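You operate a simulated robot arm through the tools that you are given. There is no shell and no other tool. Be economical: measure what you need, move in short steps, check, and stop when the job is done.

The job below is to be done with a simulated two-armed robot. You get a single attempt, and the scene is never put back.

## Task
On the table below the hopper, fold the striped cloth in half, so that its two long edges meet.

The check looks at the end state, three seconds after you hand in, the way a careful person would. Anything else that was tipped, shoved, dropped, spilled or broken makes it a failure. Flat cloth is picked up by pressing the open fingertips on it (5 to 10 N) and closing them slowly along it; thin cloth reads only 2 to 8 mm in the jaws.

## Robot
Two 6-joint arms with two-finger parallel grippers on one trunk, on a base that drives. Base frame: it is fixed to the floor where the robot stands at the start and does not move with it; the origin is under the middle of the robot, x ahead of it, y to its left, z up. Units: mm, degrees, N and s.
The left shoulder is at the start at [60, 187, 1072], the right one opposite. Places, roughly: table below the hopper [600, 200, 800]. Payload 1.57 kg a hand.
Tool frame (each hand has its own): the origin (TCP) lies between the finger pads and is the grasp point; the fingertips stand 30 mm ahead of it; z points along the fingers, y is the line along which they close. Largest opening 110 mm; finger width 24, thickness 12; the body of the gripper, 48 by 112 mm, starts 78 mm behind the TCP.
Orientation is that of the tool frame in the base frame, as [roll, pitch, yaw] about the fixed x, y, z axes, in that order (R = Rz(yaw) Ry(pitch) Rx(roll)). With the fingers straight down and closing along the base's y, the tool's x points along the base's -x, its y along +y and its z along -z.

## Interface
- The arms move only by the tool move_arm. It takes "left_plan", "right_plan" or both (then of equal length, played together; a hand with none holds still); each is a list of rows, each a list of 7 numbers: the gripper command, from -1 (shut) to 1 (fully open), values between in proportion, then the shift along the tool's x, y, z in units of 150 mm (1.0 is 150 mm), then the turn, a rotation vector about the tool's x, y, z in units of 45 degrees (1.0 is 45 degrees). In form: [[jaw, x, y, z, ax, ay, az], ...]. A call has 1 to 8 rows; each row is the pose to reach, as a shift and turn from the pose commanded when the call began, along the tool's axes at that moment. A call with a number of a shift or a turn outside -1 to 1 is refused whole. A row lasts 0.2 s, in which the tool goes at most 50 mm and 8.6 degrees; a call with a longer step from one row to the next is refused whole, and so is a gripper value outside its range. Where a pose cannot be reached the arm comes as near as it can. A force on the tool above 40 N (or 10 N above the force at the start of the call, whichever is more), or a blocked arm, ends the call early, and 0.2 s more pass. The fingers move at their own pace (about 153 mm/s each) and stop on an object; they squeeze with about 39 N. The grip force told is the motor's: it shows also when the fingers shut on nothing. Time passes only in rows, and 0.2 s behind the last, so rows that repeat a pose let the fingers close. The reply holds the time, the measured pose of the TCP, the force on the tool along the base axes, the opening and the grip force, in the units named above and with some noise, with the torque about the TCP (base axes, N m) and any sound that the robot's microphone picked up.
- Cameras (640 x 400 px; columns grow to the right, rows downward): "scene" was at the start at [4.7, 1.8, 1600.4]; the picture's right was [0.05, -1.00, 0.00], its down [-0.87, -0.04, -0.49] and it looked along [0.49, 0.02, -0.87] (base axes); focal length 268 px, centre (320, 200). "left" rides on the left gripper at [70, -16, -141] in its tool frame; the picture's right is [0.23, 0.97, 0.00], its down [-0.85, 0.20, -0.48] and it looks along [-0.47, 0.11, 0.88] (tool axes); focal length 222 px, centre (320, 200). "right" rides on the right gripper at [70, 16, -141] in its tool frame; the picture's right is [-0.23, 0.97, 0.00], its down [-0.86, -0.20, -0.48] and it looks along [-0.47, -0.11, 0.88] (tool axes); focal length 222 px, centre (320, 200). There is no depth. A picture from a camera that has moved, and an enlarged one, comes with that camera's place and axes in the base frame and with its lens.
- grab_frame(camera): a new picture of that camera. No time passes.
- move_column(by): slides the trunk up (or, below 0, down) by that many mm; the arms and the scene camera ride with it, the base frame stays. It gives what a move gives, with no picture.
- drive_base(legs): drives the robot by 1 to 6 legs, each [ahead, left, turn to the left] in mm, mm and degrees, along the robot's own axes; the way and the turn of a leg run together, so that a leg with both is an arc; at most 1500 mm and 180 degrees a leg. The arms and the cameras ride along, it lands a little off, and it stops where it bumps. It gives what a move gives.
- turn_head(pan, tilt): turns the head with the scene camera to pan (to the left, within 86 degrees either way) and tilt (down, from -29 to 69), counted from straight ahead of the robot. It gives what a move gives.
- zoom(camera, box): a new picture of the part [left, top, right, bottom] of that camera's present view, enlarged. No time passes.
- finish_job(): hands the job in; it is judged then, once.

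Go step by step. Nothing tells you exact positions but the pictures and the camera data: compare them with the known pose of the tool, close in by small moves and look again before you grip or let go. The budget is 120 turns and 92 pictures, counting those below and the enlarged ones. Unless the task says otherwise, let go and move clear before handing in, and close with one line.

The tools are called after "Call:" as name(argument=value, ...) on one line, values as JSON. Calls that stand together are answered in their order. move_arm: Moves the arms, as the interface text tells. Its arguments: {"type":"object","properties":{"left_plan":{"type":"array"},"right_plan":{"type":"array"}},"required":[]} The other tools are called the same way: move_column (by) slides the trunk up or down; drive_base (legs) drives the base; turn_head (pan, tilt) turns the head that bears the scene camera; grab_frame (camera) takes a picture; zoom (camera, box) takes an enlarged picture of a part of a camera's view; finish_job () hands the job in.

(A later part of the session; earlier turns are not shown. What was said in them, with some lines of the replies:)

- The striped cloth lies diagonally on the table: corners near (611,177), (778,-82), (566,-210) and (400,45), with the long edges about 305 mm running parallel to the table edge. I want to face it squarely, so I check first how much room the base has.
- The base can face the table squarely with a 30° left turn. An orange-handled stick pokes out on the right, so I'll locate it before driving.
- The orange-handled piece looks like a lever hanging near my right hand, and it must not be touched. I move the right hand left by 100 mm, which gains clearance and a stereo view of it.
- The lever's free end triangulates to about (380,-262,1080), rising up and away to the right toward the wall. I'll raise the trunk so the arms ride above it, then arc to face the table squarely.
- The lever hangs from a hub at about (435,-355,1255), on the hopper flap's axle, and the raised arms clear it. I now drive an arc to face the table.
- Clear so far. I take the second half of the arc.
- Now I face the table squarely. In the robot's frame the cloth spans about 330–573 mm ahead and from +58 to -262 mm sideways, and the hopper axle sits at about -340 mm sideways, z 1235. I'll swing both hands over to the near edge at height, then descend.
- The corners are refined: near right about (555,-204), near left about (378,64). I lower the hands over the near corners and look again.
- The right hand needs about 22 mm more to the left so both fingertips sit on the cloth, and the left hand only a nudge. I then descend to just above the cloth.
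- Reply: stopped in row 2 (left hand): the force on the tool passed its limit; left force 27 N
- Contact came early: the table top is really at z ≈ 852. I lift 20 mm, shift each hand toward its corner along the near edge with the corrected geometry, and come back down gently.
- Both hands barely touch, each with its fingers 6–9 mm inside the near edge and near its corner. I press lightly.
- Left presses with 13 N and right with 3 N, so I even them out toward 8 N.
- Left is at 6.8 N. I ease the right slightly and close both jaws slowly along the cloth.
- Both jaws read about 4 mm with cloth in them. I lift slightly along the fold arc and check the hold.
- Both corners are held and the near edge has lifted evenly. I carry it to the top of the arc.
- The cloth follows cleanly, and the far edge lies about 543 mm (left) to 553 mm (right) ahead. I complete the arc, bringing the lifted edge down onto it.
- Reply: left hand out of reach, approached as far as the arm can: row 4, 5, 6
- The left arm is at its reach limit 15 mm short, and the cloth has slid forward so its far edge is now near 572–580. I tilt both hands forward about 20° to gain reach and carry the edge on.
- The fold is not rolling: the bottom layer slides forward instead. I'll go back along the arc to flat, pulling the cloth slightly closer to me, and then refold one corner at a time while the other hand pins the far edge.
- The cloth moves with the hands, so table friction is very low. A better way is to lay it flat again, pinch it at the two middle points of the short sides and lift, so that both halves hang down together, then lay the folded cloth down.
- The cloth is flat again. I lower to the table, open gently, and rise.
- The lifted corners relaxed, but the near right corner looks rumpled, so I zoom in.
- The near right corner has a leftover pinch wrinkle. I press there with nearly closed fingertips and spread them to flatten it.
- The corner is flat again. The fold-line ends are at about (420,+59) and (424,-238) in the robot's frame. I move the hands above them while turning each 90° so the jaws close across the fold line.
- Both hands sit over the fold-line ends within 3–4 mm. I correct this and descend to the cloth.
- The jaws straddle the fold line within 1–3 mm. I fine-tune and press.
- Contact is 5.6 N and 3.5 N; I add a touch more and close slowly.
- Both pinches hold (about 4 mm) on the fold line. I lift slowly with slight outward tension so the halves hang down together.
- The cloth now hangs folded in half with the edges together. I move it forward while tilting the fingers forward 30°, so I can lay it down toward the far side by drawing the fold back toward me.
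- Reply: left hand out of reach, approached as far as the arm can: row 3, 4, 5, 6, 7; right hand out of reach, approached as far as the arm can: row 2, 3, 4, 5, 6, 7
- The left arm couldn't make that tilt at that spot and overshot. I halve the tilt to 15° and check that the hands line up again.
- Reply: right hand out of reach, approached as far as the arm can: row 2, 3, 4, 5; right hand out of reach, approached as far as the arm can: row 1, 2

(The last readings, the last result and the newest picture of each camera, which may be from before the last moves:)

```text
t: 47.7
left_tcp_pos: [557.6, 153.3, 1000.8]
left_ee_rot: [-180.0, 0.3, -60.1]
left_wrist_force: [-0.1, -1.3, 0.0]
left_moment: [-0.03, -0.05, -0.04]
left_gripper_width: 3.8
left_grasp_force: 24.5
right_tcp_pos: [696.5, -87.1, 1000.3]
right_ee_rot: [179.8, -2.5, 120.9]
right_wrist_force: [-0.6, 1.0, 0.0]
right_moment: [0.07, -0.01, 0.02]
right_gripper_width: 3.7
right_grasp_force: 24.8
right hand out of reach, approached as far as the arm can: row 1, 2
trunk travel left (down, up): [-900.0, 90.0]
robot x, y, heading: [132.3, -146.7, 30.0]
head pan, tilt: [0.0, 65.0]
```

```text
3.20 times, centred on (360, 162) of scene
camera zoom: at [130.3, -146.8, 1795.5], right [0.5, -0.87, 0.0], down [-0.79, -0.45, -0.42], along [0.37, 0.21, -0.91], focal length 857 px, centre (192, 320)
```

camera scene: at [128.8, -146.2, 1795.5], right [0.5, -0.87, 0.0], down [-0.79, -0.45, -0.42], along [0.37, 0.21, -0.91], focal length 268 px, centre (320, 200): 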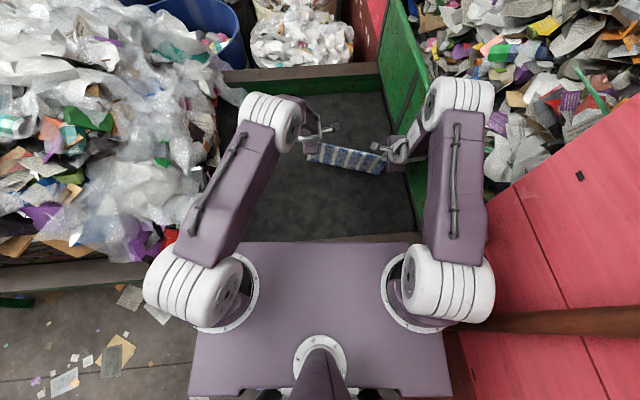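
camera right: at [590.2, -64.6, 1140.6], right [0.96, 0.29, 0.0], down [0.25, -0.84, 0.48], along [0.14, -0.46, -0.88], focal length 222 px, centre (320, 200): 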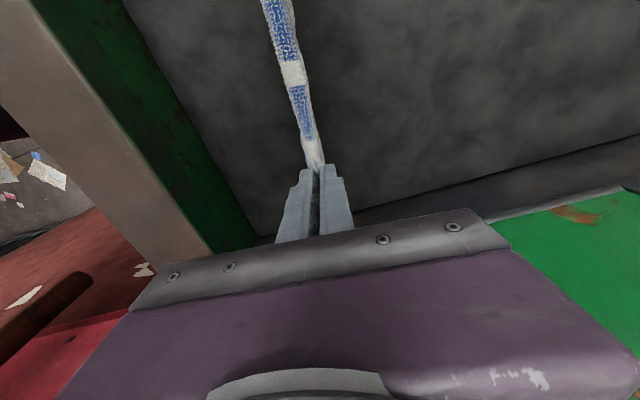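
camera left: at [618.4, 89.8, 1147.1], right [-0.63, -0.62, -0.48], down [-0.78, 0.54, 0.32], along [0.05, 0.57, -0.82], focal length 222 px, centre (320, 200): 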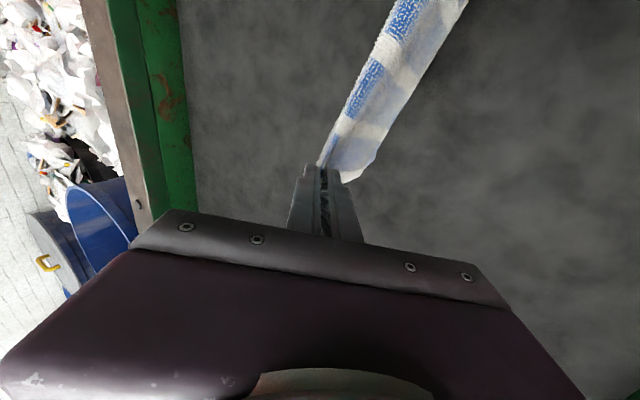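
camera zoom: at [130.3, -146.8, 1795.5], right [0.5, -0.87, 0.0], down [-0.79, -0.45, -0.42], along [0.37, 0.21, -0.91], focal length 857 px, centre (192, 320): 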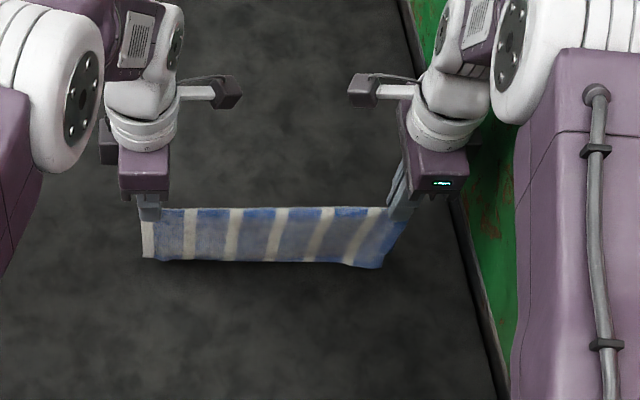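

The hands are level and the cloth hangs taut between them. I lower it while drawing back so the edges trail forward, and check partway.

Call:
move_arm(left_plan=[[-1, 0, 0.133, 0.05, 0, 0, 0], [-1, 0, 0.333, 0.12, 0, 0, 0], [-1, 0, 0.533, 0.22, 0, 0, 0]], right_plan=[[-1, 0, -0.133, 0.05, 0, 0, 0], [-1, 0, -0.333, 0.12, 0, 0, 0], [-1, 0, -0.533, 0.22, 0, 0, 0]])

Call:
zoom(camera="scene", box=[260, 100, 460, 225])

Call:
grab_frame(camera="left")

Call:
grab_frame(camera="right")

```text
t: 48.5
left_tcp_pos: [488.0, 113.1, 967.4]
left_ee_rot: [-179.9, 0.2, -60.1]
left_wrist_force: [0.3, -1.4, -0.4]
left_moment: [0.0, -0.07, -0.05]
left_gripper_width: 3.6
left_grasp_force: 24.9
right_tcp_pos: [625.8, -129.4, 967.9]
right_ee_rot: [179.6, -2.5, 120.9]
right_wrist_force: [-0.8, 1.2, 0.0]
right_moment: [0.08, -0.06, 0.0]
right_gripper_width: 3.5
right_grasp_force: 24.1
trunk travel left (down, up): [-900.0, 90.0]
robot x, y, heading: [129.8, -144.2, 29.9]
head pan, tilt: [0.0, 65.0]
```

```text
3.20 times, centred on (360, 162) of scene
camera zoom: at [129.8, -147.4, 1795.6], right [0.5, -0.87, 0.0], down [-0.79, -0.45, -0.42], along [0.37, 0.21, -0.91], focal length 857 px, centre (192, 320)
```

zoom: 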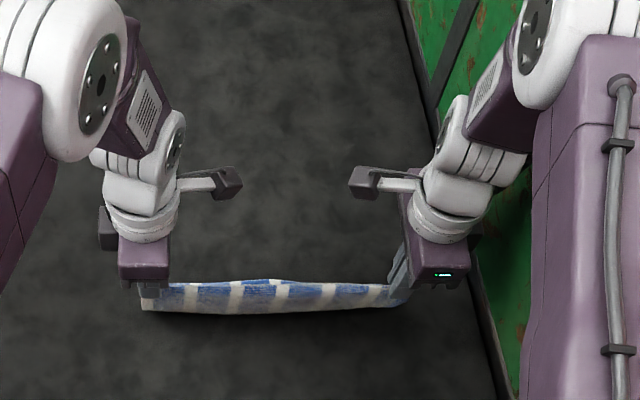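

```text
28 pictures are left
camera left: at [537.3, 60.5, 1108.6], right [-0.73, -0.68, 0.0], down [-0.6, 0.64, 0.48], along [-0.33, 0.35, -0.88], focal length 222 px, centre (320, 200)
```

left: 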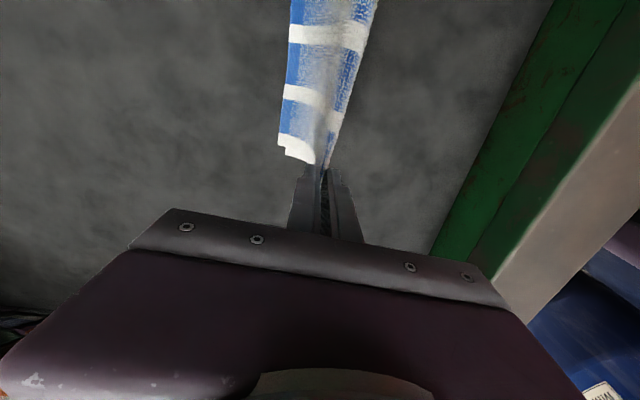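

```text
27 pictures are left
camera right: at [606.9, -64.5, 1111.7], right [0.95, 0.3, 0.0], down [0.28, -0.85, 0.44], along [0.13, -0.42, -0.9], focal length 222 px, centre (320, 200)
```

right: 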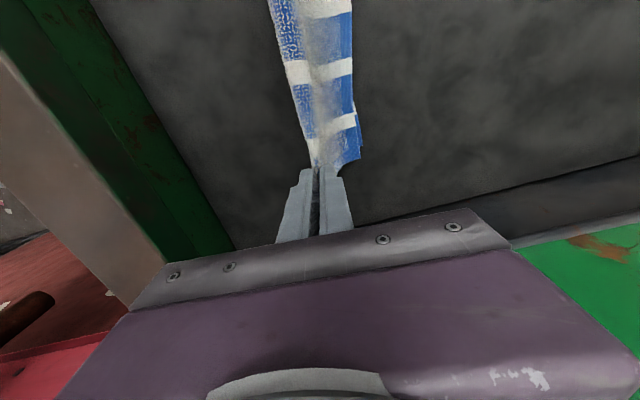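

The layers trail forward together. I continue back and down to the table.

Call:
move_arm(left_plan=[[-1, 0, 0.2, 0.07, 0, 0, 0], [-1, 0, 0.4, 0.19, 0, 0, 0], [-1, 0, 0.56, 0.33, 0, 0, 0], [-1, 0, 0.67, 0.45, 0, 0, 0], [-1, 0, 0.73, 0.51, 0, 0, 0], [-1, 0, 0.75, 0.52, 0, 0, 0]], right_plan=[[-1, 0, -0.2, 0.07, 0, 0, 0], [-1, 0, -0.4, 0.19, 0, 0, 0], [-1, 0, -0.56, 0.33, 0, 0, 0], [-1, 0, -0.67, 0.45, 0, 0, 0], [-1, 0, -0.73, 0.51, 0, 0, 0], [-1, 0, -0.75, 0.52, 0, 0, 0]])

Call:
zoom(camera="scene", box=[260, 130, 460, 255])

Call:
grab_frame(camera="left")

Call:
grab_frame(camera="right")

```text
t: 49.9
left_tcp_pos: [390.3, 57.4, 888.3]
left_ee_rot: [180.0, 0.3, -60.1]
left_wrist_force: [2.3, 1.0, 3.6]
left_moment: [0.04, -0.13, 0.02]
left_gripper_width: 4.1
left_grasp_force: 24.6
right_tcp_pos: [528.9, -182.1, 889.4]
right_ee_rot: [179.8, -3.0, 120.9]
right_wrist_force: [0.5, 1.3, 1.1]
right_moment: [0.0, -0.04, 0.0]
right_gripper_width: 3.4
right_grasp_force: 24.7
right hand out of reach, approached as far as the arm can: row 3, 4
trunk travel left (down, up): [-900.0, 90.0]
robot x, y, heading: [129.2, -145.4, 29.9]
head pan, tilt: [0.0, 65.0]
```

```text
3.20 times, centred on (360, 192) of scene
camera zoom: at [130.8, -146.0, 1795.7], right [0.5, -0.87, 0.0], down [-0.79, -0.45, -0.42], along [0.37, 0.21, -0.91], focal length 857 px, centre (192, 224)
```

zoom: 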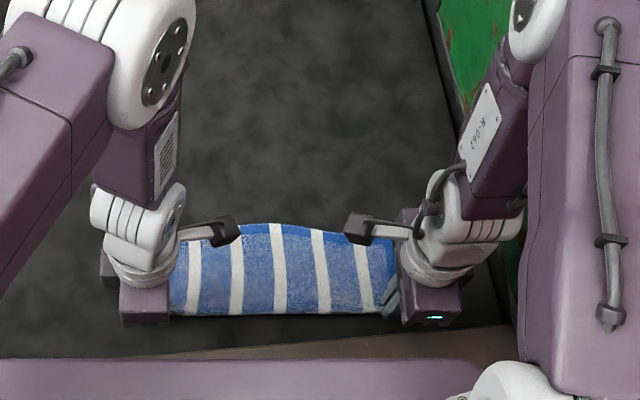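

```text
25 pictures are left
camera left: at [440.2, 6.0, 1030.1], right [-0.73, -0.68, 0.0], down [-0.6, 0.64, 0.48], along [-0.33, 0.35, -0.88], focal length 222 px, centre (320, 200)
```

left: 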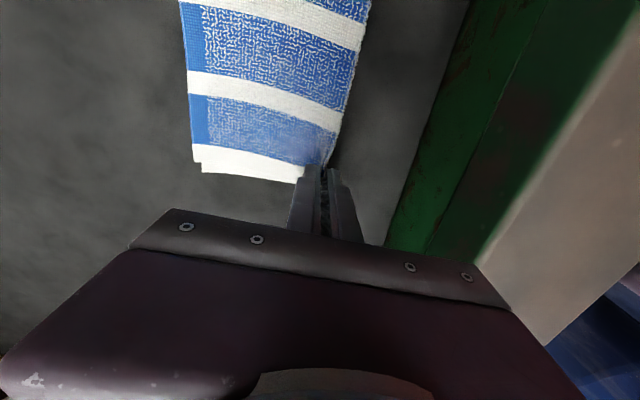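

```text
24 pictures are left
camera right: at [511.6, -118.3, 1034.1], right [0.95, 0.3, -0.01], down [0.28, -0.86, 0.43], along [0.12, -0.42, -0.9], focal length 222 px, centre (320, 200)
```

right: 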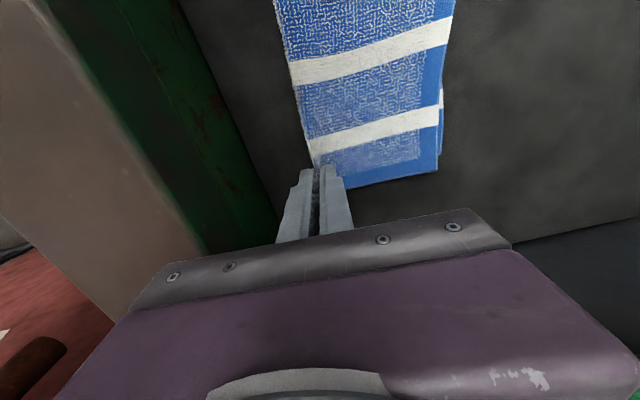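

The cloth lies folded with its edges within a few mm. I open the jaws just enough and rise straight up.

Call:
move_arm(left_plan=[[-1, 0, 0, 0.01, 0, 0, 0], [-0.9, 0, 0, 0.01, 0, 0, 0], [-0.75, 0, 0, 0.01, 0, 0, 0], [-0.75, 0, 0, 0, 0, 0, 0], [-0.75, 0, 0, -0.07, 0, 0, 0], [-0.75, 0, 0, -0.17, 0, 0, 0], [-0.75, 0, 0, -0.4, 0, 0, 0], [-0.75, 0, 0, -0.7, 0, 0, 0]], right_plan=[[-1, 0, 0, 0.02, 0, 0, 0], [-0.9, 0, 0, 0.02, 0, 0, 0], [-0.75, 0, 0, 0.02, 0, 0, 0], [-0.75, 0, 0, 0, 0, 0, 0], [-0.75, 0, 0, -0.07, 0, 0, 0], [-0.75, 0, 0, -0.17, 0, 0, 0], [-0.75, 0, 0, -0.4, 0, 0, 0], [-0.75, 0, 0, -0.7, 0, 0, 0]])

Call:
grab_frame(camera="left")

Call:
grab_frame(camera="right")

Call:
zoom(camera="scene", box=[260, 130, 460, 255])

```text
t: 51.7
left_tcp_pos: [389.7, 56.6, 994.7]
left_ee_rot: [180.0, 0.2, -60.2]
left_wrist_force: [-0.5, -0.2, 0.3]
left_moment: [-0.01, -0.02, -0.02]
left_gripper_width: 13.8
left_grasp_force: 0.0
right_tcp_pos: [528.6, -185.5, 993.9]
right_ee_rot: [179.6, -2.4, 120.8]
right_wrist_force: [-0.3, -0.6, -0.2]
right_moment: [0.04, -0.03, 0.01]
right_gripper_width: 13.6
right_grasp_force: 0.2
trunk travel left (down, up): [-900.0, 90.0]
robot x, y, heading: [134.2, -143.5, 30.0]
head pan, tilt: [0.0, 65.0]
```

```text
23 pictures are left
camera left: at [437.7, 4.3, 1135.9], right [-0.73, -0.68, 0.0], down [-0.6, 0.64, 0.48], along [-0.33, 0.35, -0.88], focal length 222 px, centre (320, 200)
```

left: 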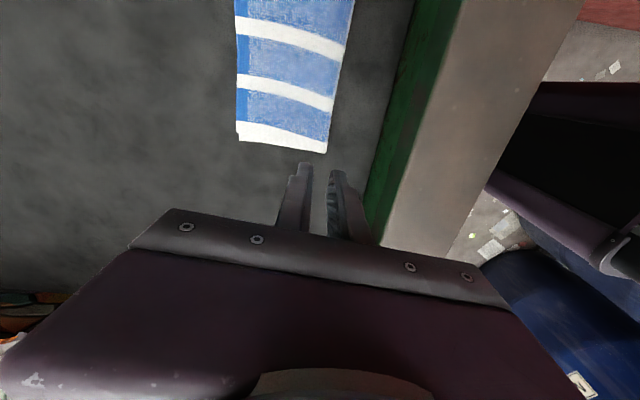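

```text
22 pictures are left
camera right: at [509.8, -123.0, 1139.8], right [0.95, 0.3, 0.0], down [0.27, -0.85, 0.44], along [0.13, -0.42, -0.9], focal length 222 px, centre (320, 200)
```

right: 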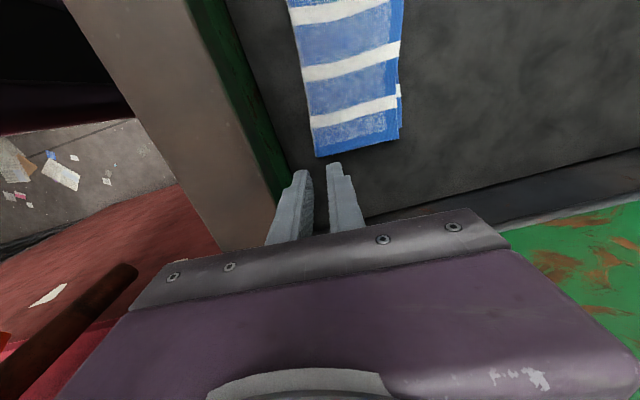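

```text
3.20 times, centred on (360, 192) of scene
camera zoom: at [126.9, -147.5, 1795.4], right [0.5, -0.87, 0.0], down [-0.78, -0.45, -0.42], along [0.37, 0.21, -0.91], focal length 857 px, centre (192, 224)
```

zoom: 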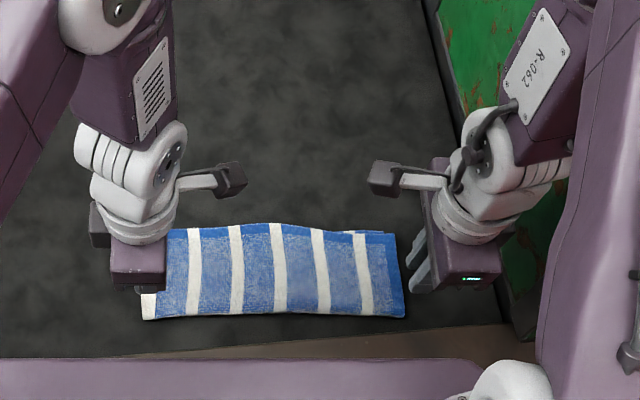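

The fold looks neat. I raise both hands clear and check the edges.

Call:
move_arm(left_plan=[[-0.75, 0, -0.1, -0.25, 0, 0, 0], [-0.75, 0, -0.2, -0.5, 0, 0, 0], [-0.75, 0, -0.3, -0.75, 0, 0, 0], [-0.75, 0, -0.3, -1, 0, 0, 0], [-0.75, 0, -0.3, -1, 0, 0, 0]], right_plan=[[-0.75, 0, 0.1, -0.25, 0, 0, 0], [-0.75, 0, 0.2, -0.5, 0, 0, 0], [-0.75, 0, 0.3, -0.75, 0, 0, 0], [-0.75, 0, 0.3, -1, 0, 0, 0], [-0.75, 0, 0.3, -1, 0, 0, 0]])

Call:
zoom(camera="scene", box=[280, 170, 420, 257])

Call:
grab_frame(camera="left")

Call:
grab_frame(camera="right")

Call:
grab_frame(camera="scene")

```text
t: 52.9
left_tcp_pos: [428.9, 79.9, 1144.0]
left_ee_rot: [179.9, 0.2, -60.1]
left_wrist_force: [-0.3, -0.7, 1.1]
left_moment: [0.02, -0.01, 0.0]
left_gripper_width: 13.8
left_grasp_force: 0.0
right_tcp_pos: [573.3, -170.1, 1145.8]
right_ee_rot: [179.7, -2.4, 120.8]
right_wrist_force: [0.9, 0.2, -0.1]
right_moment: [-0.02, 0.0, 0.01]
right_gripper_width: 13.7
right_grasp_force: 0.0
right hand out of reach, approached as far as the arm can: row 1, 2
trunk travel left (down, up): [-900.0, 90.0]
robot x, y, heading: [131.5, -142.3, 29.9]
head pan, tilt: [0.0, 65.0]
```

```text
4.57 times, centred on (350, 214) of scene
camera zoom: at [130.3, -146.6, 1795.5], right [0.5, -0.87, 0.0], down [-0.79, -0.45, -0.42], along [0.37, 0.21, -0.91], focal length 1225 px, centre (183, 138)
```

zoom: 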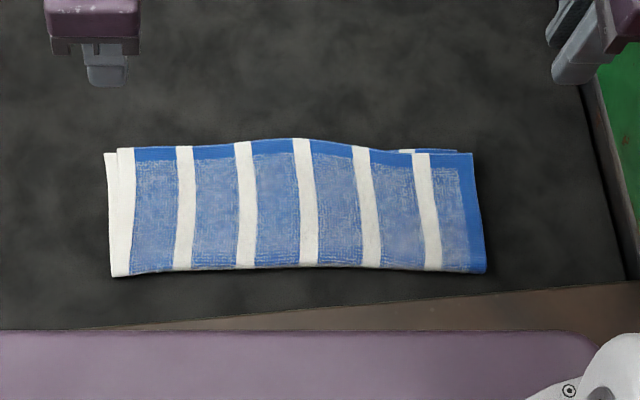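

```text
19 pictures are left
camera left: at [478.9, 27.2, 1285.1], right [-0.73, -0.68, 0.0], down [-0.6, 0.64, 0.48], along [-0.33, 0.35, -0.88], focal length 222 px, centre (320, 200)
```

left: 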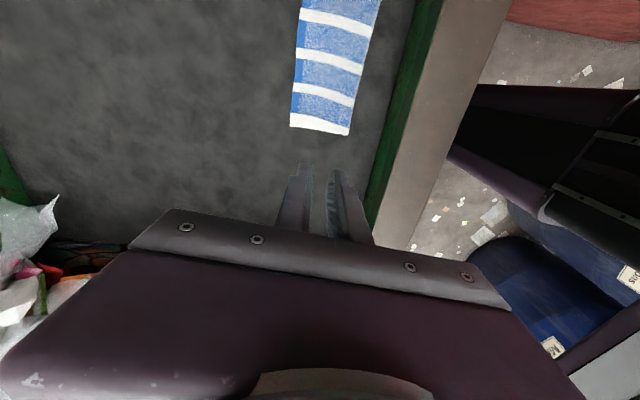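

```text
18 pictures are left
camera right: at [554.4, -106.0, 1289.4], right [0.95, 0.3, -0.01], down [0.28, -0.85, 0.44], along [0.13, -0.42, -0.9], focal length 222 px, centre (320, 200)
```

right: 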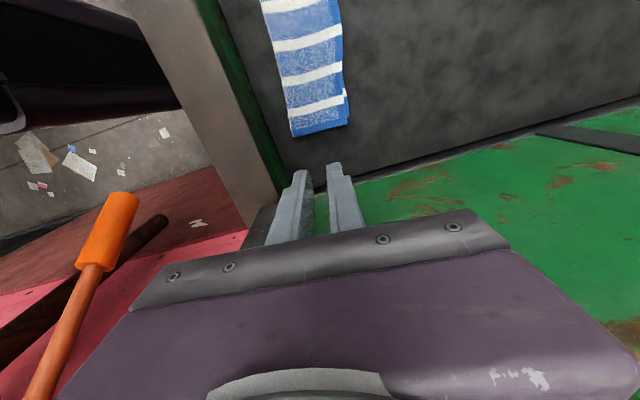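

```text
17 pictures are left
camera scene: at [130.3, -146.6, 1795.5], right [0.5, -0.87, 0.0], down [-0.79, -0.45, -0.42], along [0.37, 0.21, -0.91], focal length 268 px, centre (320, 200)
```

scene: 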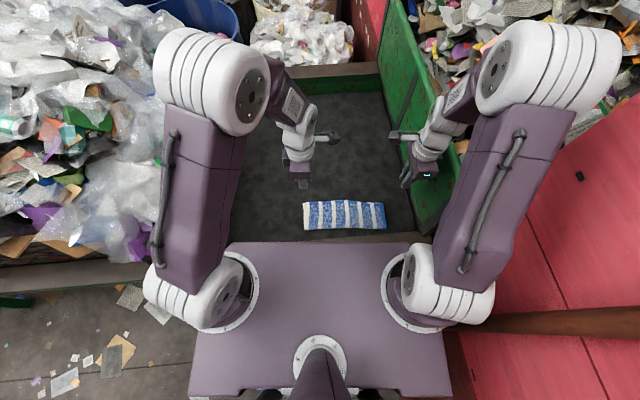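

The cloth lies folded in half on the table, with its long edges together within about 5 mm and a sideways offset between layers of about 12 mm. Both hands are open and clear, and the lever is untouched, so I hand the job in.

Call:
finish_job()

```text
The job is handed in.
```

The striped cloth is folded in half on the table with its long edges meeting within about 5 mm; the layers sit about 12 mm apart sideways, and nothing else looks disturbed.
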